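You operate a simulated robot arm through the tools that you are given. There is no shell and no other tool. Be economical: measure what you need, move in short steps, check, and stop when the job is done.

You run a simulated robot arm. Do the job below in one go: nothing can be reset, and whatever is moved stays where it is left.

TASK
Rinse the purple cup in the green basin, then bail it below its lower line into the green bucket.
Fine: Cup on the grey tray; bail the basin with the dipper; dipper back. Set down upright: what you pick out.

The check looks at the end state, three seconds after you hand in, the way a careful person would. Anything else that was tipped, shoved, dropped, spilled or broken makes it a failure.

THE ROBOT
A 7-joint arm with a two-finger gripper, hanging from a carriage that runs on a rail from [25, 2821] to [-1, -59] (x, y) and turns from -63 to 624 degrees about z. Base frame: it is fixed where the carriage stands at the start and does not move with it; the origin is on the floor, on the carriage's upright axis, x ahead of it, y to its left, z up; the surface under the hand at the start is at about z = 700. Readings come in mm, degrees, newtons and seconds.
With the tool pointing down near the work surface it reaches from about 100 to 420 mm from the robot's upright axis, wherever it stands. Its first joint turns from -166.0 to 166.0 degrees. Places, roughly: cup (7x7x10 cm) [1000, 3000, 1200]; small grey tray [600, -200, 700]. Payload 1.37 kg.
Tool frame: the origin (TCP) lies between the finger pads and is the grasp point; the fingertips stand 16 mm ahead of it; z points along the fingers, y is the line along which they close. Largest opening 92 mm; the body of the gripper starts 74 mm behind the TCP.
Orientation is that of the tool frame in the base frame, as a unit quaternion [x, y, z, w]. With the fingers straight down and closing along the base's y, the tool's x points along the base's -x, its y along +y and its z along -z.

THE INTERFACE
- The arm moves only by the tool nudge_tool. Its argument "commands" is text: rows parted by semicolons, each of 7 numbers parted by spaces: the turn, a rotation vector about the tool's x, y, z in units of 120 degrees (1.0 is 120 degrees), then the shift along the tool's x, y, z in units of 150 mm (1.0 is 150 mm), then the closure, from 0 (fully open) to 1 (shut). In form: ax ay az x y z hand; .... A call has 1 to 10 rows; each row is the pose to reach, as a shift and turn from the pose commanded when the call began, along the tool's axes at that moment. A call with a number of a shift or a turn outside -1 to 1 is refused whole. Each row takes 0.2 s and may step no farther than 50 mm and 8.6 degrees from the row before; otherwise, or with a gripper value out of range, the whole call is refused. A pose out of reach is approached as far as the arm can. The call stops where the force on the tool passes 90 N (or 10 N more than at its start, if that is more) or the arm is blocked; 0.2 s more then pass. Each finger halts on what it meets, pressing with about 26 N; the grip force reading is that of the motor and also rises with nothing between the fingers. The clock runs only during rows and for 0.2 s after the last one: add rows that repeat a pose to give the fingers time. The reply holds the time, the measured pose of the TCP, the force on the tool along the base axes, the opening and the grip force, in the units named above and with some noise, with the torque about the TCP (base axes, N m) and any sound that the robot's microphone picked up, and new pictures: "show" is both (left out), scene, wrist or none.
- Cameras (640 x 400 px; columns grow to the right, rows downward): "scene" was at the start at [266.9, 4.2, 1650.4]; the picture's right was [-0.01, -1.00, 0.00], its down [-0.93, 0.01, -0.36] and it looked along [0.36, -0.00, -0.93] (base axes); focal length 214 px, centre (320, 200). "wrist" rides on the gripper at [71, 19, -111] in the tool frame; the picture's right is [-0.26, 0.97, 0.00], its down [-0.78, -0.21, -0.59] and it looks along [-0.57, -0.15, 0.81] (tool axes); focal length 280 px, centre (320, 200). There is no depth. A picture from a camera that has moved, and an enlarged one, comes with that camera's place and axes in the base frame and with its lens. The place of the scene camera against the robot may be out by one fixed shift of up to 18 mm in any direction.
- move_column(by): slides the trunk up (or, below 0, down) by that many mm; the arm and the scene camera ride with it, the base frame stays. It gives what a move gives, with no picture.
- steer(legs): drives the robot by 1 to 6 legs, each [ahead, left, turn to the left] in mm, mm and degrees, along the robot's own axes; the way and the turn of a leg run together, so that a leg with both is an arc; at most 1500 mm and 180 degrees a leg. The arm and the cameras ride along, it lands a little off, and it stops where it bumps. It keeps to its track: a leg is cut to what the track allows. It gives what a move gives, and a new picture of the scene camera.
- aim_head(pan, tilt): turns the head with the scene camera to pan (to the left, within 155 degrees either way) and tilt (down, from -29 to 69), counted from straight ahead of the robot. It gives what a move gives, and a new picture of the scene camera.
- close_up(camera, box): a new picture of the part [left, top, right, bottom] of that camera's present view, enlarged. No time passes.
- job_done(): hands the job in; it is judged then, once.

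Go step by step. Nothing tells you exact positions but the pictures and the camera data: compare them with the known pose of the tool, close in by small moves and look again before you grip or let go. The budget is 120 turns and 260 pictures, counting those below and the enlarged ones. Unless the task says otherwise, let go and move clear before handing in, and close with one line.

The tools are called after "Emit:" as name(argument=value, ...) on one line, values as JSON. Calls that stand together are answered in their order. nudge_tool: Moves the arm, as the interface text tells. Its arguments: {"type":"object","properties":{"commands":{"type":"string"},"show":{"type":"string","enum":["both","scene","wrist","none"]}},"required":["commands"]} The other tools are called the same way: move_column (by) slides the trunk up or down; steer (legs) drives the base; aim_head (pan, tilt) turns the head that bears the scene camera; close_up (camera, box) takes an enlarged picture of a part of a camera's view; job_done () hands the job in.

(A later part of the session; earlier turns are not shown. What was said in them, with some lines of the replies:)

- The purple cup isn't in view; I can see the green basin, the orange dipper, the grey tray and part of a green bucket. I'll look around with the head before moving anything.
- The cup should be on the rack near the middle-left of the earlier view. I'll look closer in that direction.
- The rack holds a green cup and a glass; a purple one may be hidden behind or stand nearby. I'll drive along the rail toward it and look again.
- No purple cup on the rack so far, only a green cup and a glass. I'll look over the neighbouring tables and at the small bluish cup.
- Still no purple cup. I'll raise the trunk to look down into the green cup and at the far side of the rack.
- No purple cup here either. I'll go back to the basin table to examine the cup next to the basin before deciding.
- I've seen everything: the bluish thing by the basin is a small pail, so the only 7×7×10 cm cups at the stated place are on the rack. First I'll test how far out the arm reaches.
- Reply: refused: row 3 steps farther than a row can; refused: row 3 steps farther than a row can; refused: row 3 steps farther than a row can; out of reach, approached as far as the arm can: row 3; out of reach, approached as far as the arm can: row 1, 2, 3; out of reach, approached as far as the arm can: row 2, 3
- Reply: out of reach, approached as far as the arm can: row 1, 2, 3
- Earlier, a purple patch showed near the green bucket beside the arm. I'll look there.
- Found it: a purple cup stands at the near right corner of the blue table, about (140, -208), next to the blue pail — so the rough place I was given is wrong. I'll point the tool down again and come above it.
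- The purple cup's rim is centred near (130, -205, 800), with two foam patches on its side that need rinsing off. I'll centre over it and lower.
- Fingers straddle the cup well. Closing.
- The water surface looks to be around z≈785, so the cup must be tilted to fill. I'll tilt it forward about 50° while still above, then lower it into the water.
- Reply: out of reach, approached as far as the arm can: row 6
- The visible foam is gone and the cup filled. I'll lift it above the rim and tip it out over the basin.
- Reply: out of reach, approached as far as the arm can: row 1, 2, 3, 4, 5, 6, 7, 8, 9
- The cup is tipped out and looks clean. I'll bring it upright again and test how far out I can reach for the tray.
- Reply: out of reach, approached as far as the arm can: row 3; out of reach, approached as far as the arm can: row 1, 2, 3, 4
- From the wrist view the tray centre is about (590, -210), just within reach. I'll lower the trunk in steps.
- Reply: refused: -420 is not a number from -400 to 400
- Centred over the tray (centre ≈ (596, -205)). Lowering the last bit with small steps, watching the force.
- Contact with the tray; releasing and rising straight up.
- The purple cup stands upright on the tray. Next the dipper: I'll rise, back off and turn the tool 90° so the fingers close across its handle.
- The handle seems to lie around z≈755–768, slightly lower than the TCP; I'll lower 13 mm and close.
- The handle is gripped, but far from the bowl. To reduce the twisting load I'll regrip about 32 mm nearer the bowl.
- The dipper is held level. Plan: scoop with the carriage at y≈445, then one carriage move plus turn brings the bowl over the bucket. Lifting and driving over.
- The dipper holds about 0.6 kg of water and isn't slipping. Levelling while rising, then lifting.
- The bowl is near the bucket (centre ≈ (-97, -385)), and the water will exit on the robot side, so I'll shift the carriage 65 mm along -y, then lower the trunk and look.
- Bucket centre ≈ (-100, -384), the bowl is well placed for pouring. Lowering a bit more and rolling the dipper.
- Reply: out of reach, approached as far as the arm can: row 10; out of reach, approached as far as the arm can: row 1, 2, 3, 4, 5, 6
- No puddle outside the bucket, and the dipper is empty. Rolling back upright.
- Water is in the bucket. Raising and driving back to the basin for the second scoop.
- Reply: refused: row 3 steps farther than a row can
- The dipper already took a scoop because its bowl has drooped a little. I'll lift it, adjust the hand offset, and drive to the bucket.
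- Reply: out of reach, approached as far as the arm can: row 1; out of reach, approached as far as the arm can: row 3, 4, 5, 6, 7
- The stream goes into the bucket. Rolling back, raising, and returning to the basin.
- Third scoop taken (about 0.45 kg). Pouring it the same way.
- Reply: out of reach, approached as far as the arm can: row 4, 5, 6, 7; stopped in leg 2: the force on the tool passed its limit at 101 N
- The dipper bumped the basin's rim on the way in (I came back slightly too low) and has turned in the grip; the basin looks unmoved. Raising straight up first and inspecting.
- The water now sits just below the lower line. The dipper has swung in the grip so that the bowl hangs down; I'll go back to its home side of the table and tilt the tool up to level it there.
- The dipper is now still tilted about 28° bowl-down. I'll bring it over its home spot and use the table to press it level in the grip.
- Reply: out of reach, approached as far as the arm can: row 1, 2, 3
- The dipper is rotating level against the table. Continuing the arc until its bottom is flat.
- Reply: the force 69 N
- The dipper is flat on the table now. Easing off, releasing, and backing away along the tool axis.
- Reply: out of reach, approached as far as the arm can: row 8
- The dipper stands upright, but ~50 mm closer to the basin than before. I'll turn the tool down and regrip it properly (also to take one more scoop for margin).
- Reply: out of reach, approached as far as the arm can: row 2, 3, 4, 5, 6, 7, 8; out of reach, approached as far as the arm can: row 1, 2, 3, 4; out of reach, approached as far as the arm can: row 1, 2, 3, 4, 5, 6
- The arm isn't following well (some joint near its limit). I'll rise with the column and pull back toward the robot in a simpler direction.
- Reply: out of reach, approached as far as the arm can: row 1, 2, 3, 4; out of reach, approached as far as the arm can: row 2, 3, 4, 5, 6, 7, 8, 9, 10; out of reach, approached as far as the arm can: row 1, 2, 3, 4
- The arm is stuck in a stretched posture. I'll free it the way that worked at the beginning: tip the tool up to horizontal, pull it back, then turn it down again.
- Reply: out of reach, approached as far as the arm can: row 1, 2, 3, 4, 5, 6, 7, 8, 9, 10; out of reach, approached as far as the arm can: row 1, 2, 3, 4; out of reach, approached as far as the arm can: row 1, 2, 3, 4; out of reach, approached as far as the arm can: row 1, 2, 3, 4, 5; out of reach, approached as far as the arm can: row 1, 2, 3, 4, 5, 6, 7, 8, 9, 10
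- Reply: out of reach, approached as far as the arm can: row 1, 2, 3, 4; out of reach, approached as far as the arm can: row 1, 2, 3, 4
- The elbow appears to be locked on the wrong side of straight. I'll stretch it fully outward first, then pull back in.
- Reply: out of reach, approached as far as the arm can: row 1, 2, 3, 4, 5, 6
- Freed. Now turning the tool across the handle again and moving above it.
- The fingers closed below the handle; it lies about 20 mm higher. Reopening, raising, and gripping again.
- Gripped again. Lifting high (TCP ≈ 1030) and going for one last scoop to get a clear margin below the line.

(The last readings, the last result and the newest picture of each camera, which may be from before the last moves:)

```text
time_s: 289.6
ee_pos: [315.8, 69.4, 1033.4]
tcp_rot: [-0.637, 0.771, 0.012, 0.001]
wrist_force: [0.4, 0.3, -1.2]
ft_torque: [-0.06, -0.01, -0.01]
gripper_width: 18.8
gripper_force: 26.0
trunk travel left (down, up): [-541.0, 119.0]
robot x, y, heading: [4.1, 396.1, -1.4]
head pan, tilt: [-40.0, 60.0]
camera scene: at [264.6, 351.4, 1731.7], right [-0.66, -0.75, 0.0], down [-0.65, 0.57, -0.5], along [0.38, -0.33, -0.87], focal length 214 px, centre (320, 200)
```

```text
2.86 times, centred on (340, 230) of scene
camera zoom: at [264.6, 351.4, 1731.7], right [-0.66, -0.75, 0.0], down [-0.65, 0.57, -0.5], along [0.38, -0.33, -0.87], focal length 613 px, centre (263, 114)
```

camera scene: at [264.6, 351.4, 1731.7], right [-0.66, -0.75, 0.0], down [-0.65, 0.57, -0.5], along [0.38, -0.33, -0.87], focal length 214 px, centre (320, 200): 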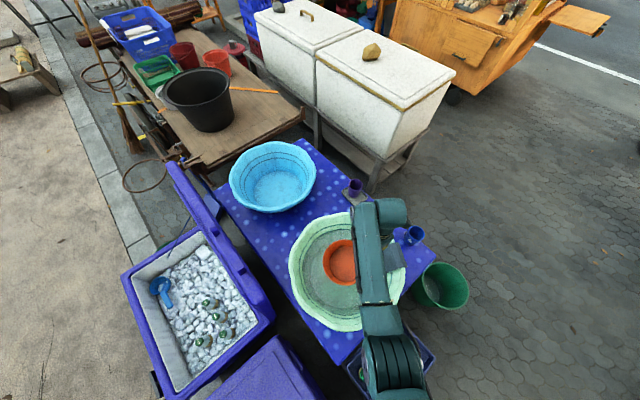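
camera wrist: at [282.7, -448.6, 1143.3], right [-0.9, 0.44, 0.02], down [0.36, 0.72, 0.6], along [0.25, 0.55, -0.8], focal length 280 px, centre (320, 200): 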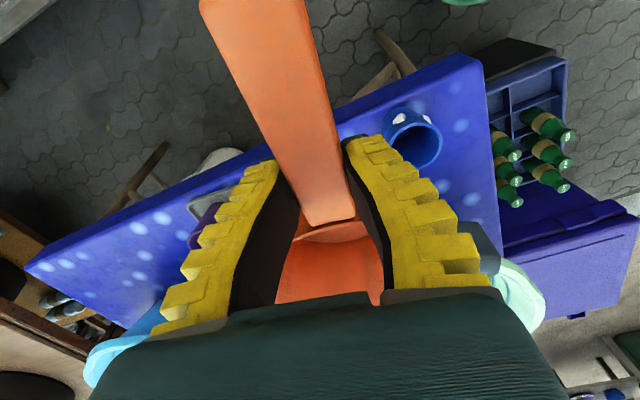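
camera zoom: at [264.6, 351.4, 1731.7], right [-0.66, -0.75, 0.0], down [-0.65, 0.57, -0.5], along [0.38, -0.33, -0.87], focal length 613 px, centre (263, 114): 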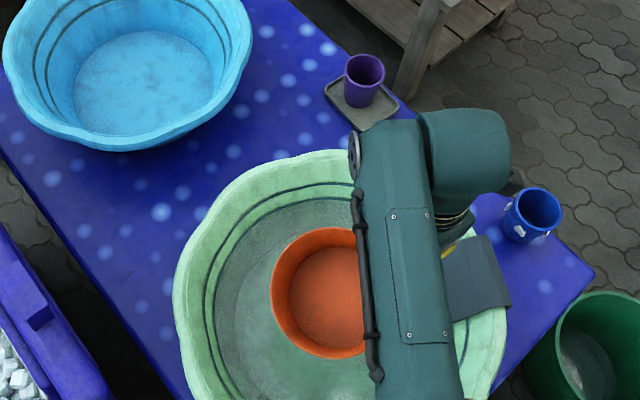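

Emit:
nudge_tool(commands="0 0.05 0 0 0 0 0.95; 0 0.1 0 0 0 0 0.95", show="none")

Emit:
move_column(by=-195)

Emit:
nudge_tool(commands="0 0 0 0 0 0.03 0.95; 0 0 0 0 0 0.06 0.95", show="none")

Emit:
close_up(camera="scene", box=[250, 180, 430, 300])

```text
time_s: 290.2
ee_pos: [314.9, 69.9, 1034.2]
tcp_rot: [-0.634, 0.767, -0.054, -0.08]
wrist_force: [-0.4, 0.5, -0.9]
ft_torque: [-0.08, 0.01, -0.02]
gripper_width: 18.4
gripper_force: 26.0
trunk travel left (down, up): [-541.0, 119.0]
robot x, y, heading: [2.7, 397.2, -1.3]
head pan, tilt: [-40.0, 60.0]
```

```text
time_s: 292.3
ee_pos: [316.5, 68.4, 839.2]
tcp_rot: [-0.635, 0.767, -0.056, -0.079]
wrist_force: [0.0, -4.1, 2.4]
ft_torque: [0.33, -0.05, 0.0]
gripper_width: 19.5
gripper_force: 25.3
trunk travel left (down, up): [-346.0, 314.0]
robot x, y, heading: [4.7, 392.5, -1.1]
head pan, tilt: [-40.0, 60.0]
```

```text
time_s: 292.9
ee_pos: [316.3, 66.5, 830.7]
tcp_rot: [-0.634, 0.767, -0.055, -0.08]
wrist_force: [-0.2, -3.3, 5.0]
ft_torque: [0.6, -0.17, -0.01]
gripper_width: 19.5
gripper_force: 25.8
trunk travel left (down, up): [-346.0, 314.0]
robot x, y, heading: [0.1, 393.2, -1.0]
head pan, tilt: [-40.0, 60.0]
```

```text
3.33 times, centred on (340, 240) of scene
camera zoom: at [264.7, 350.9, 1536.8], right [-0.66, -0.75, 0.0], down [-0.65, 0.57, -0.5], along [0.38, -0.33, -0.87], focal length 715 px, centre (253, 67)
```

zoom: 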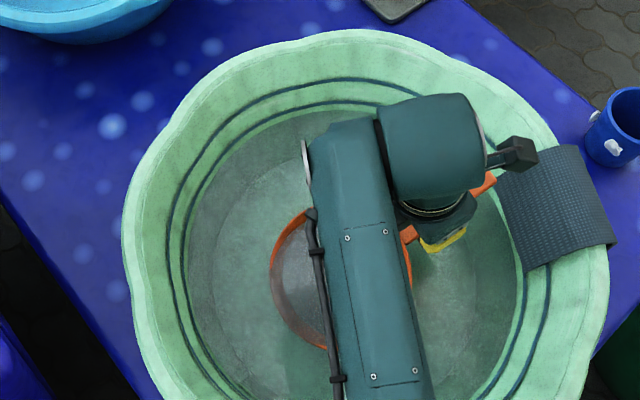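

Emit:
nudge_tool(commands="0 -0.03 0 0 0 -0.05 0.95; 0 -0.07 0 0 0 -0.1 0.95; 0 -0.11 0 0 0 -0.15 0.95; 0 -0.15 0 0 0 -0.22 0.95", show="none")

Emit:
move_column(by=175)

Emit:
nudge_tool(commands="0 0 0 0.2 0 0 0.95; 0 0 0 0.4 0 0 0.95", show="none")

Emit:
close_up(camera="scene", box=[250, 160, 430, 280])

```text
time_s: 293.9
ee_pos: [315.0, 72.1, 863.3]
tcp_rot: [-0.635, 0.77, 0.045, 0.042]
wrist_force: [0.4, -0.3, -6.2]
ft_torque: [-0.51, 0.12, 0.01]
gripper_width: 18.0
gripper_force: 26.0
trunk travel left (down, up): [-346.0, 314.0]
robot x, y, heading: [1.2, 392.9, -1.3]
head pan, tilt: [-40.0, 60.0]
```

```text
time_s: 295.9
ee_pos: [316.1, 73.3, 1037.9]
tcp_rot: [-0.635, 0.77, 0.046, 0.041]
wrist_force: [-0.2, -0.8, -6.3]
ft_torque: [-0.55, 0.08, 0.03]
gripper_width: 17.8
gripper_force: 25.9
trunk travel left (down, up): [-521.0, 139.0]
robot x, y, heading: [4.1, 392.4, -1.2]
head pan, tilt: [-40.0, 60.0]
```

```text
time_s: 296.5
ee_pos: [304.8, 13.5, 1031.0]
tcp_rot: [-0.635, 0.77, 0.045, 0.042]
wrist_force: [0.0, 0.4, -7.3]
ft_torque: [-0.56, 0.08, 0.03]
gripper_width: 17.8
gripper_force: 26.0
trunk travel left (down, up): [-521.0, 139.0]
robot x, y, heading: [3.2, 395.1, -1.4]
head pan, tilt: [-40.0, 60.0]
```

```text
3.33 times, centred on (340, 220) of scene
camera zoom: at [264.5, 351.4, 1711.7], right [-0.66, -0.75, 0.0], down [-0.65, 0.57, -0.5], along [0.38, -0.33, -0.87], focal length 715 px, centre (253, 133)
```

zoom: 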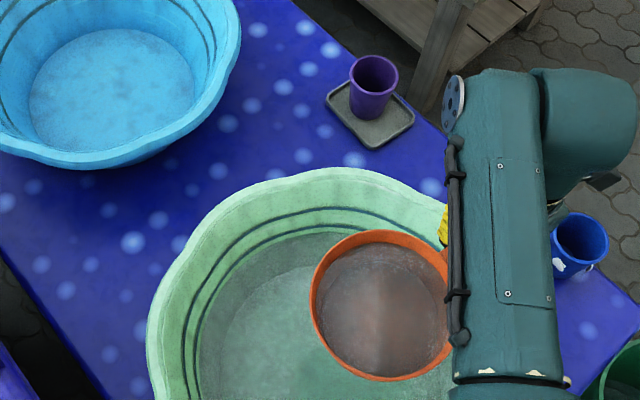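

Emit:
steer(legs=[[0, -405, 0], [0, 0, -61.2]])

Emit:
move_column(by=-400)

Emit:
aim_head(pan=-25, tilt=66)

```text
time_s: 301.7
ee_pos: [-186.4, -455.7, 1030.6]
tcp_rot: [-0.156, 0.986, 0.017, 0.059]
wrist_force: [-0.2, 0.1, -7.3]
ft_torque: [-0.17, 0.5, -0.04]
gripper_width: 17.8
gripper_force: 25.5
trunk travel left (down, up): [-521.0, 139.0]
robot x, y, heading: [-3.6, -8.1, -62.1]
head pan, tilt: [-40.0, 60.0]
camera scene: at [90.7, -245.2, 1711.6], right [-0.98, 0.21, 0.0], down [0.18, 0.85, -0.5], along [-0.1, -0.49, -0.87], focal length 214 px, centre (320, 200)
```

scene: 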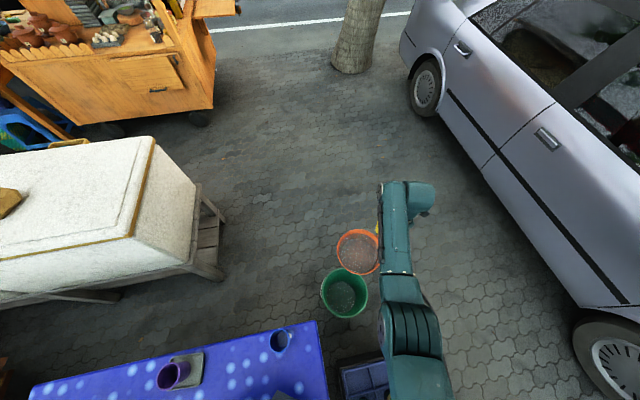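

```text
time_s: 305.5
ee_pos: [-186.0, -455.9, 629.7]
tcp_rot: [-0.157, 0.986, 0.017, 0.06]
wrist_force: [-0.1, 0.2, -7.0]
ft_torque: [-0.19, 0.53, 0.02]
gripper_width: 18.0
gripper_force: 25.7
trunk travel left (down, up): [-121.0, 539.0]
robot x, y, heading: [-1.5, -8.3, -62.2]
head pan, tilt: [-40.0, 60.0]
```

```text
time_s: 306.3
ee_pos: [-185.8, -455.0, 629.9]
tcp_rot: [-0.157, 0.986, 0.019, 0.059]
wrist_force: [0.4, 0.0, -7.7]
ft_torque: [-0.16, 0.52, -0.02]
gripper_width: 18.1
gripper_force: 26.0
trunk travel left (down, up): [-121.0, 539.0]
robot x, y, heading: [1.3, -12.1, -62.2]
head pan, tilt: [-25.0, 66.0]
camera scene: at [107.7, -239.3, 1305.1], right [-1.0, -0.05, 0.0], down [-0.05, 0.91, -0.41], along [0.02, -0.41, -0.91], focal length 214 px, centre (320, 200)
```

scene: 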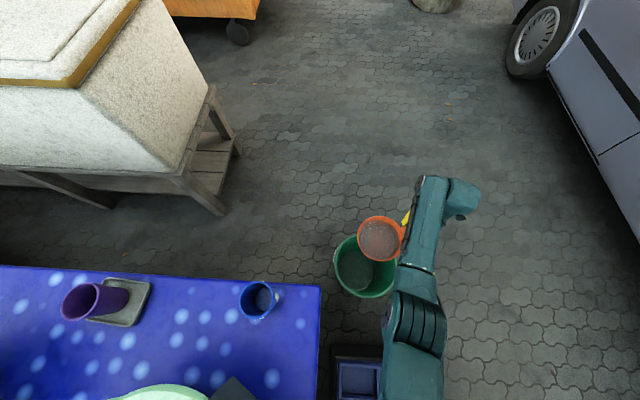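

Emit:
move_column(by=-60)

Emit:
nudge_tool(commands="0.07 0 0 0 0 0 0.95; 0.14 0 0 0 0 0 0.95; 0.21 0 0 0 0 0 0.95; 0.28 0 0 0 0 0 0.95; 0.34 0 0 0 0 0 0.95; 0.4 0 0 0 0 0 0.95; 0.46 0 0 0 0 0 0.95; 0.53 0 0 0 0 0 0.95; 0.6 0 0 0 0 0 0.95; 0.6 0 0 0 0 0 0.95", show="none")

Emit:
nudge_tool(commands="0.07 0 0 0 0 0 0.95; 0.14 0 0 0 0 0 0.95; 0.2 0 0 0 0 0 0.95; 0.26 0 0 0 0 0 0.95; 0.26 0 0 0 0 0 0.95; 0.26 0 0 0 0 0 0.95; 0.26 0 0 0 0 0 0.95", show="none")

Emit:
close_up(camera="scene", box=[290, 170, 480, 310])

Emit:
nudge_tool(commands="-0.07 0 0 0 0 0 0.95; -0.14 0 0 0 0 0 0.95; -0.21 0 0 0 0 0 0.95; -0.28 0 0 0 0 0 0.95; -0.35 0 0 0 0 0 0.95; -0.42 0 0 0 0 0 0.95; -0.49 0 0 0 0 0 0.95; -0.56 0 0 0 0 0 0.95; -0.63 0 0 0 0 0 0.95; -0.7 0 0 0 0 0 0.95", show="none")

Emit:
nudge_tool(commands="-0.07 0 0 0 0 0 0.95; -0.14 0 0 0 0 0 0.95; -0.16 0 0 0 0 0 0.95", show="scene")

```text
time_s: 307.3
ee_pos: [-185.8, -456.1, 570.2]
tcp_rot: [-0.158, 0.986, 0.018, 0.059]
wrist_force: [0.2, 0.0, -6.7]
ft_torque: [-0.18, 0.46, 0.01]
gripper_width: 18.0
gripper_force: 26.0
trunk travel left (down, up): [-61.0, 599.0]
robot x, y, heading: [0.8, -10.7, -62.1]
head pan, tilt: [-25.0, 66.0]
```

```text
time_s: 309.5
ee_pos: [-186.2, -456.3, 570.3]
tcp_rot: [-0.093, 0.807, -0.567, 0.139]
wrist_force: [0.0, 0.3, -2.0]
ft_torque: [0.07, 0.13, -0.05]
gripper_width: 19.1
gripper_force: 26.0
trunk travel left (down, up): [-61.0, 599.0]
robot x, y, heading: [-2.3, -11.1, -62.2]
head pan, tilt: [-25.0, 66.0]
```

```text
time_s: 311.1
ee_pos: [-184.3, -435.5, 687.3]
tcp_rot: [0.052, -0.626, 0.761, -0.16]
wrist_force: [0.3, 1.3, -0.3]
ft_torque: [0.05, 0.12, 0.01]
gripper_width: 19.1
gripper_force: 25.7
out of reach, approached as far as the arm can: row 2, 3, 4, 5, 6, 7
trunk travel left (down, up): [-61.0, 599.0]
robot x, y, heading: [2.0, -8.8, -62.1]
head pan, tilt: [-25.0, 66.0]
```

```text
2.86 times, centred on (385, 240) of scene
camera zoom: at [107.7, -239.4, 1245.1], right [-1.0, -0.05, 0.0], down [-0.05, 0.91, -0.41], along [0.02, -0.41, -0.91], focal length 613 px, centre (134, 86)
```

zoom: 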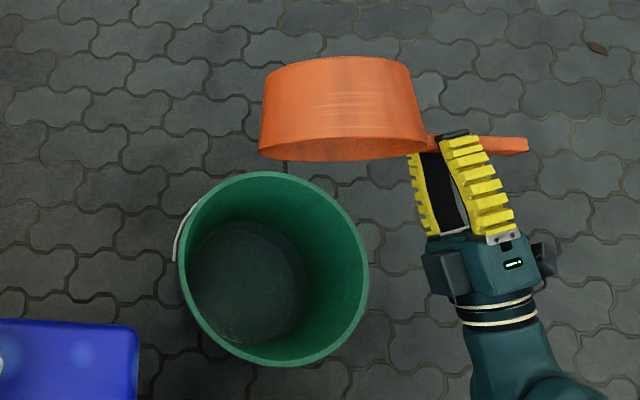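

```text
time_s: 313.3
ee_pos: [-183.6, -436.7, 689.1]
tcp_rot: [-0.146, 0.975, -0.146, 0.085]
wrist_force: [0.4, -0.4, -0.2]
ft_torque: [0.01, 0.07, 0.01]
gripper_width: 19.1
gripper_force: 26.2
trunk travel left (down, up): [-61.0, 599.0]
robot x, y, heading: [-0.1, -9.9, -62.1]
head pan, tilt: [-25.0, 66.0]
```

```text
time_s: 314.1
ee_pos: [-182.9, -436.8, 688.5]
tcp_rot: [-0.157, 0.986, 0.018, 0.057]
wrist_force: [0.0, -0.1, -1.6]
ft_torque: [0.0, 0.05, 0.02]
gripper_width: 19.0
gripper_force: 26.1
trunk travel left (down, up): [-61.0, 599.0]
robot x, y, heading: [1.1, -9.0, -62.2]
head pan, tilt: [-25.0, 66.0]
camera scene: at [107.7, -239.5, 1245.1], right [-1.0, -0.05, 0.0], down [-0.05, 0.91, -0.41], along [0.02, -0.41, -0.91], focal length 214 px, centre (320, 200)
```

scene: 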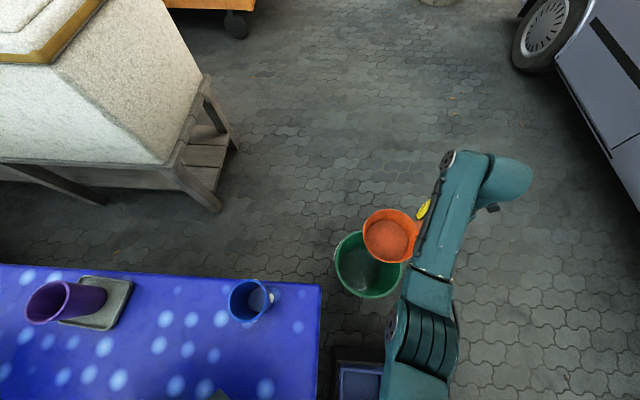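

The last scoop is in the bucket and the floor is dry. Raising and driving back to put the dipper in its place.

Emit:
move_column(by=360)

Emit:
steer(legs=[[0, 0, 61.7], [0, -45, 0]])

Emit:
nudge_tool(commands="0 0 -0.01 -0.17 -0.2 0 0.95; 0 0 -0.02 -0.34 -0.4 0 0.95; 0 0 -0.03 -0.51 -0.6 0 0.95", show="wrist")

Emit:
aim_head(pan=-30, tilt=60)

```text
time_s: 317.6
ee_pos: [-182.5, -436.4, 1048.4]
tcp_rot: [-0.157, 0.986, 0.018, 0.059]
wrist_force: [0.2, 0.9, -1.5]
ft_torque: [-0.05, 0.07, -0.02]
gripper_width: 19.0
gripper_force: 25.9
trunk travel left (down, up): [-421.0, 239.0]
robot x, y, heading: [0.7, -6.5, -62.0]
head pan, tilt: [-25.0, 66.0]
```

```text
time_s: 321.2
ee_pos: [290.9, -417.4, 1048.1]
tcp_rot: [-0.64, 0.766, 0.045, 0.042]
wrist_force: [-0.7, -0.3, -1.2]
ft_torque: [-0.11, -0.01, 0.0]
gripper_width: 19.0
gripper_force: 26.0
trunk travel left (down, up): [-421.0, 239.0]
robot x, y, heading: [-2.6, -54.4, -0.0]
head pan, tilt: [-25.0, 66.0]
camera scene: at [264.2, -75.6, 1605.1], right [-0.43, -0.9, 0.0], down [-0.83, 0.39, -0.41], along [0.37, -0.17, -0.91], focal length 214 px, centre (320, 200)
```

scene: 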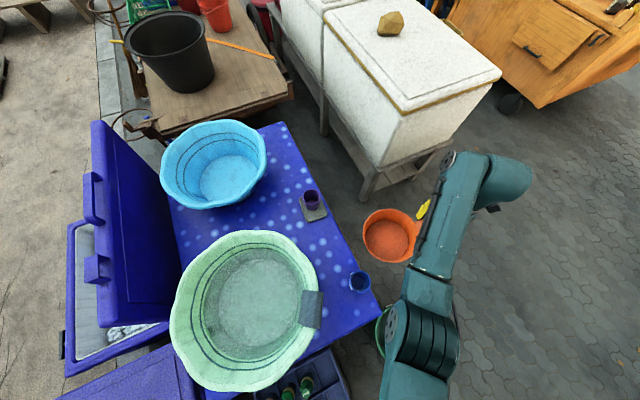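

```text
time_s: 322.0
ee_pos: [393.4, -357.7, 1057.5]
tcp_rot: [-0.664, 0.745, 0.043, 0.043]
wrist_force: [-0.6, 0.3, -1.0]
ft_torque: [-0.09, 0.0, 0.02]
gripper_width: 18.9
gripper_force: 26.1
trunk travel left (down, up): [-421.0, 239.0]
robot x, y, heading: [-0.9, -51.9, -0.5]
head pan, tilt: [-25.0, 66.0]
camera wrist: at [366.7, -440.2, 1157.4], right [-0.93, 0.37, 0.04], down [0.3, 0.67, 0.68], along [0.22, 0.64, -0.73], focal length 280 px, centre (320, 200)
```

wrist: 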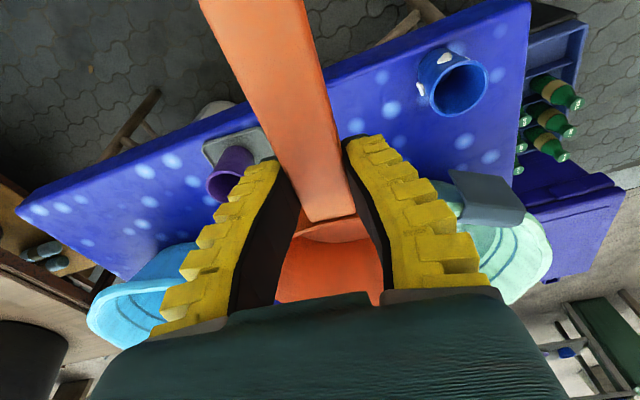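

```text
time_s: 322.6
ee_pos: [394.4, -358.2, 1055.9]
tcp_rot: [-0.664, 0.745, 0.043, 0.043]
wrist_force: [-0.6, -0.5, -2.1]
ft_torque: [-0.11, 0.0, -0.04]
gripper_width: 19.1
gripper_force: 26.4
trunk travel left (down, up): [-421.0, 239.0]
robot x, y, heading: [0.5, -55.8, -0.1]
head pan, tilt: [-30.0, 60.0]
camera scene: at [268.0, -83.8, 1611.7], right [-0.51, -0.86, 0.0], down [-0.75, 0.44, -0.5], along [0.43, -0.25, -0.87], focal length 214 px, centre (320, 200)
```

scene: 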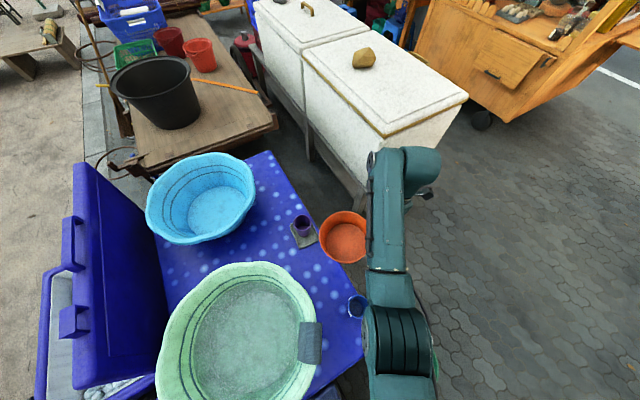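

Emit:
nudge_tool(commands="0 0 0 -0.16 -0.01 0.015 0.95; 0 0 0 -0.32 -0.01 0.03 0.95", show="none")

Emit:
move_column(by=-265)

Emit:
nudge_tool(commands="0 0 0 0 0 0.03 0.95; 0 0 0 0 0 0.06 0.95", show="wrist")

Emit:
close_up(camera="scene", box=[230, 150, 430, 290])

```text
time_s: 323.2
ee_pos: [399.4, -310.7, 1057.6]
tcp_rot: [-0.665, 0.745, 0.044, 0.043]
wrist_force: [0.1, -0.4, -1.8]
ft_torque: [-0.07, 0.03, -0.01]
gripper_width: 19.0
gripper_force: 25.8
trunk travel left (down, up): [-421.0, 239.0]
robot x, y, heading: [-0.2, -52.6, -0.5]
head pan, tilt: [-30.0, 60.0]
```

```text
time_s: 326.0
ee_pos: [400.3, -312.0, 792.0]
tcp_rot: [-0.665, 0.745, 0.044, 0.042]
wrist_force: [-1.0, -0.6, -0.7]
ft_torque: [-0.07, 0.03, 0.02]
gripper_width: 19.1
gripper_force: 26.2
trunk travel left (down, up): [-156.0, 504.0]
robot x, y, heading: [0.8, -55.4, -0.5]
head pan, tilt: [-30.0, 60.0]
```

```text
time_s: 326.6
ee_pos: [401.9, -310.7, 784.6]
tcp_rot: [-0.664, 0.745, 0.043, 0.043]
wrist_force: [-0.2, -1.0, 5.1]
ft_torque: [0.67, -0.11, 0.0]
gripper_width: 19.6
gripper_force: 26.3
trunk travel left (down, up): [-156.0, 504.0]
robot x, y, heading: [-1.4, -54.3, -0.5]
head pan, tilt: [-30.0, 60.0]
camera wrist: at [373.9, -392.3, 885.3], right [-0.93, 0.37, 0.04], down [0.29, 0.67, 0.68], along [0.22, 0.64, -0.73], focal length 280 px, centre (320, 200)
```

wrist: 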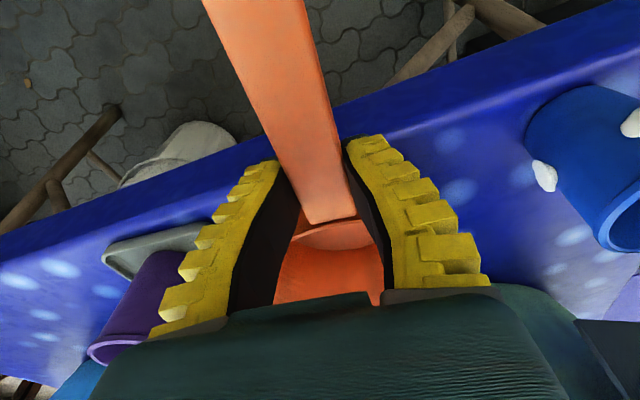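

```text
2.86 times, centred on (330, 220) of scene
camera zoom: at [268.2, -84.2, 1346.8], right [-0.51, -0.86, 0.0], down [-0.75, 0.44, -0.5], along [0.43, -0.25, -0.87], focal length 613 px, centre (291, 143)
```

zoom: 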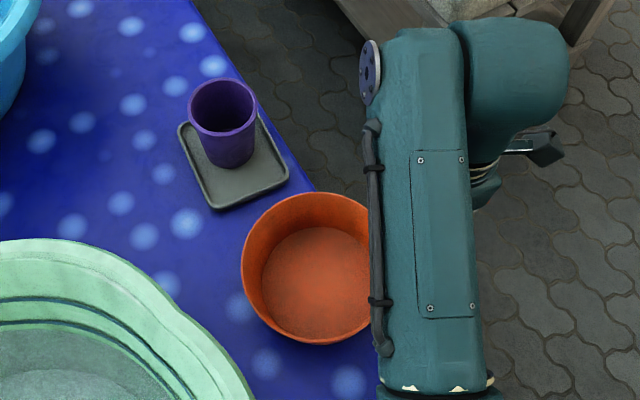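

Emit:
nudge_tool(commands="0 0 0 -0.02 0 0.03 0.95; 0 0 0 -0.04 0 0.06 0.95; 0 0 0 -0.04 0 0.09 0.95", show="none")

```text
time_s: 327.4
ee_pos: [402.1, -302.4, 771.7]
tcp_rot: [-0.664, 0.745, 0.043, 0.043]
wrist_force: [-0.5, -1.6, 4.5]
ft_torque: [0.63, -0.04, 0.04]
gripper_width: 19.3
gripper_force: 25.8
trunk travel left (down, up): [-156.0, 504.0]
robot x, y, heading: [-2.1, -53.4, -0.4]
head pan, tilt: [-30.0, 60.0]
```

Emit:
nudge_tool(commands="0 0 0 0 0 0.02 0.95; 0 0 0 0 0 0.035 0.95", show="scene")

Emit:
close_up(camera="scene", box=[230, 150, 430, 290])

```text
time_s: 328.0
ee_pos: [401.1, -304.3, 767.2]
tcp_rot: [-0.664, 0.746, 0.041, 0.042]
wrist_force: [-5.6, -3.1, 18.2]
ft_torque: [0.45, 0.01, 0.11]
gripper_width: 24.3
gripper_force: 26.0
trunk travel left (down, up): [-156.0, 504.0]
robot x, y, heading: [-1.1, -52.3, -0.5]
head pan, tilt: [-30.0, 60.0]
camera scene: at [268.0, -84.9, 1347.0], right [-0.51, -0.86, 0.0], down [-0.75, 0.44, -0.5], along [0.43, -0.25, -0.87], focal length 214 px, centre (320, 200)
```

scene: 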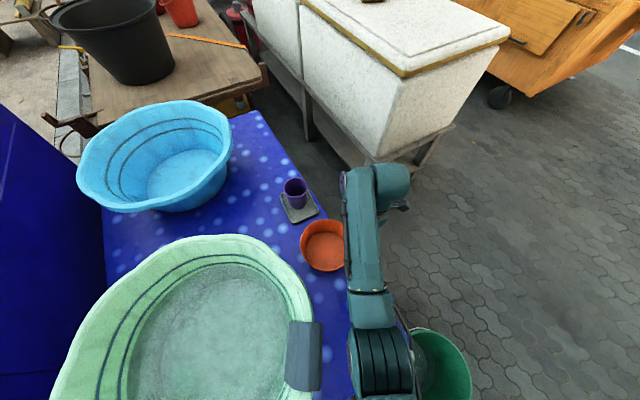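

```text
2.86 times, centred on (330, 220) of scene
camera zoom: at [268.0, -84.9, 1347.0], right [-0.51, -0.86, 0.0], down [-0.75, 0.44, -0.5], along [0.43, -0.25, -0.87], focal length 613 px, centre (291, 143)
```

zoom: 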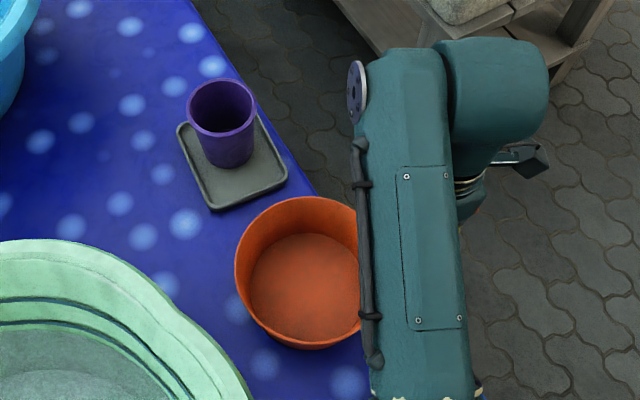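

The dipper is flat on the table at its place. Opening and lifting straight up.

Emit:
nudge_tool(commands="0 0 0 0 0 -0.02 0.8; 0 0 0 0 0 -0.02 0.5; 0 0 0 0 0 -0.02 0.2; 0 0 0 0 0 -0.02 0; 0 0 0 0 0 -0.02 0; 0 0 0 0 0 -0.02 0", show="none")

Emit:
move_column(by=260)

Emit:
close_up(camera="wrist", box=[0, 0, 640, 400])

Emit:
close_up(camera="scene", box=[130, 170, 450, 370])

```text
time_s: 329.4
ee_pos: [401.0, -301.3, 768.6]
tcp_rot: [-0.665, 0.745, 0.044, 0.042]
wrist_force: [0.4, 0.1, -0.4]
ft_torque: [0.0, 0.0, 0.02]
gripper_width: 91.8
gripper_force: 0.2
trunk travel left (down, up): [-156.0, 504.0]
robot x, y, heading: [-2.1, -53.7, -0.3]
head pan, tilt: [-30.0, 60.0]
```

```text
time_s: 332.0
ee_pos: [401.3, -303.0, 1028.9]
tcp_rot: [-0.664, 0.745, 0.044, 0.043]
wrist_force: [0.2, -0.5, -0.3]
ft_torque: [0.02, 0.0, -0.03]
gripper_width: 92.0
gripper_force: 0.0
trunk travel left (down, up): [-416.0, 244.0]
robot x, y, heading: [0.2, -53.4, -0.5]
head pan, tilt: [-30.0, 60.0]
```

```text
1.00 times, centred on (320, 200) of wrist (not enlarged: the box is as wide or as high as the picture)
camera zoom: at [374.9, -384.3, 1129.7], right [-0.93, 0.37, 0.04], down [0.3, 0.67, 0.68], along [0.22, 0.64, -0.73], focal length 280 px, centre (320, 200)
```

zoom: 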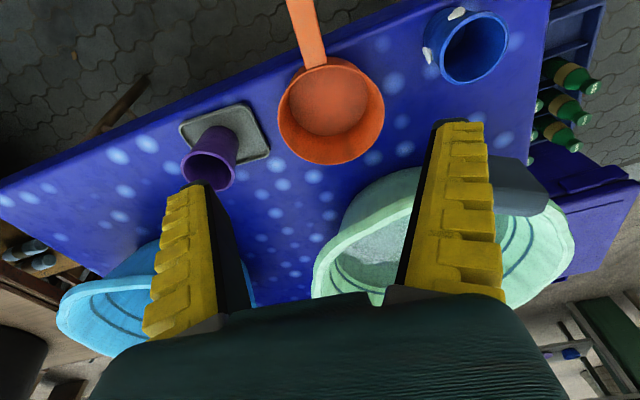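

```text
2.00 times, centred on (290, 270) of scene
camera zoom: at [268.0, -83.9, 1606.7], right [-0.51, -0.86, 0.0], down [-0.75, 0.44, -0.5], along [0.43, -0.25, -0.87], focal length 429 px, centre (380, 60)
```

zoom: 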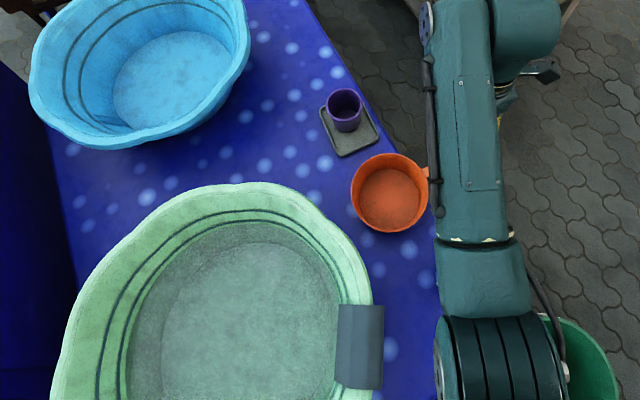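

The dipper is back on its spot. A last check of the water line, the cup and the bucket.

Emit:
close_up(camera="scene", box=[180, 240, 280, 300])

Emit:
close_up(camera="scene", box=[270, 200, 350, 250])

Emit:
aim_head(pan=-70, tilt=66)

```text
6.40 times, centred on (230, 270) of scene
camera zoom: at [268.0, -83.9, 1606.7], right [-0.51, -0.86, 0.0], down [-0.75, 0.44, -0.5], along [0.43, -0.25, -0.87], focal length 1373 px, centre (896, -248)
```

zoom: 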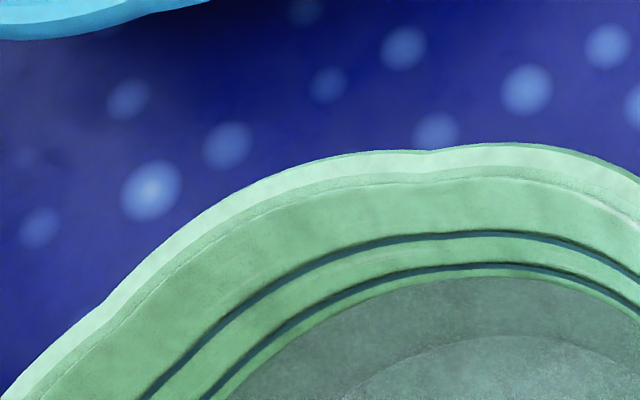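

```text
8.00 times, centred on (310, 225) of scene
camera zoom: at [268.0, -83.9, 1606.7], right [-0.51, -0.86, 0.0], down [-0.75, 0.44, -0.5], along [0.43, -0.25, -0.87], focal length 1716 px, centre (400, 0)
```

zoom: 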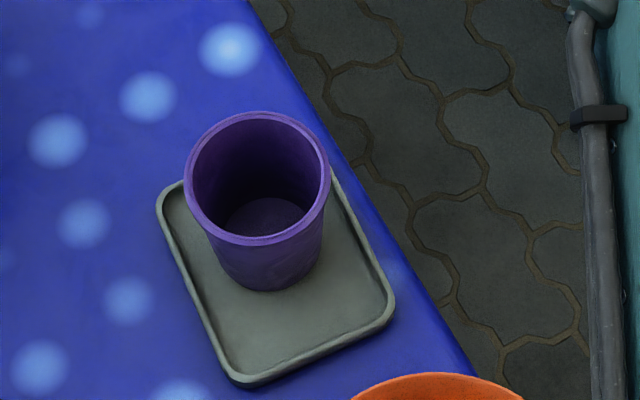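

```text
time_s: 333.1
ee_pos: [403.0, -302.1, 1029.0]
tcp_rot: [-0.664, 0.745, 0.043, 0.043]
wrist_force: [-0.1, 0.4, 0.0]
ft_torque: [-0.03, 0.01, -0.02]
gripper_width: 91.9
gripper_force: 0.0
trunk travel left (down, up): [-416.0, 244.0]
robot x, y, heading: [-1.9, -53.1, -0.2]
head pan, tilt: [-70.0, 66.0]
camera scene: at [230.5, -106.2, 1600.1], right [-0.94, -0.34, 0.0], down [-0.31, 0.86, -0.41], along [0.14, -0.38, -0.91], focal length 214 px, centre (320, 200)
```

scene: 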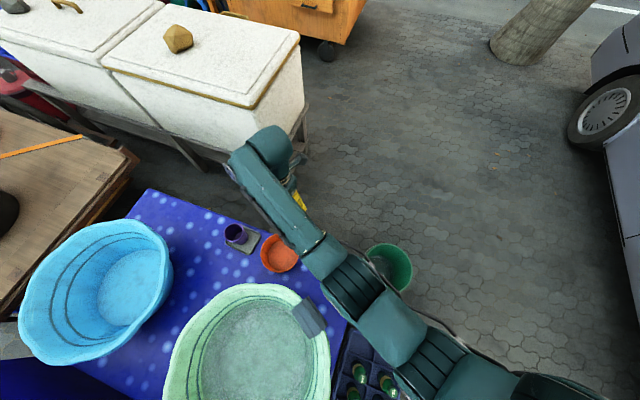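

The water sits clearly below the lower line, with bare wall showing between line and surface. The cup is clean, empty and upright on the grey tray, and the dipper is back, so I'm handing in.

Emit:
job_done()

```text
The job is handed in.
```

I rinsed the purple cup in the green basin and stood it upright on the grey tray. I bailed the basin below its lower line into the green bucket in four scoops. The dipper is back in its place. On one return trip the dipper bumped the basin rim; the basin didn't visibly move and I saw no spill.
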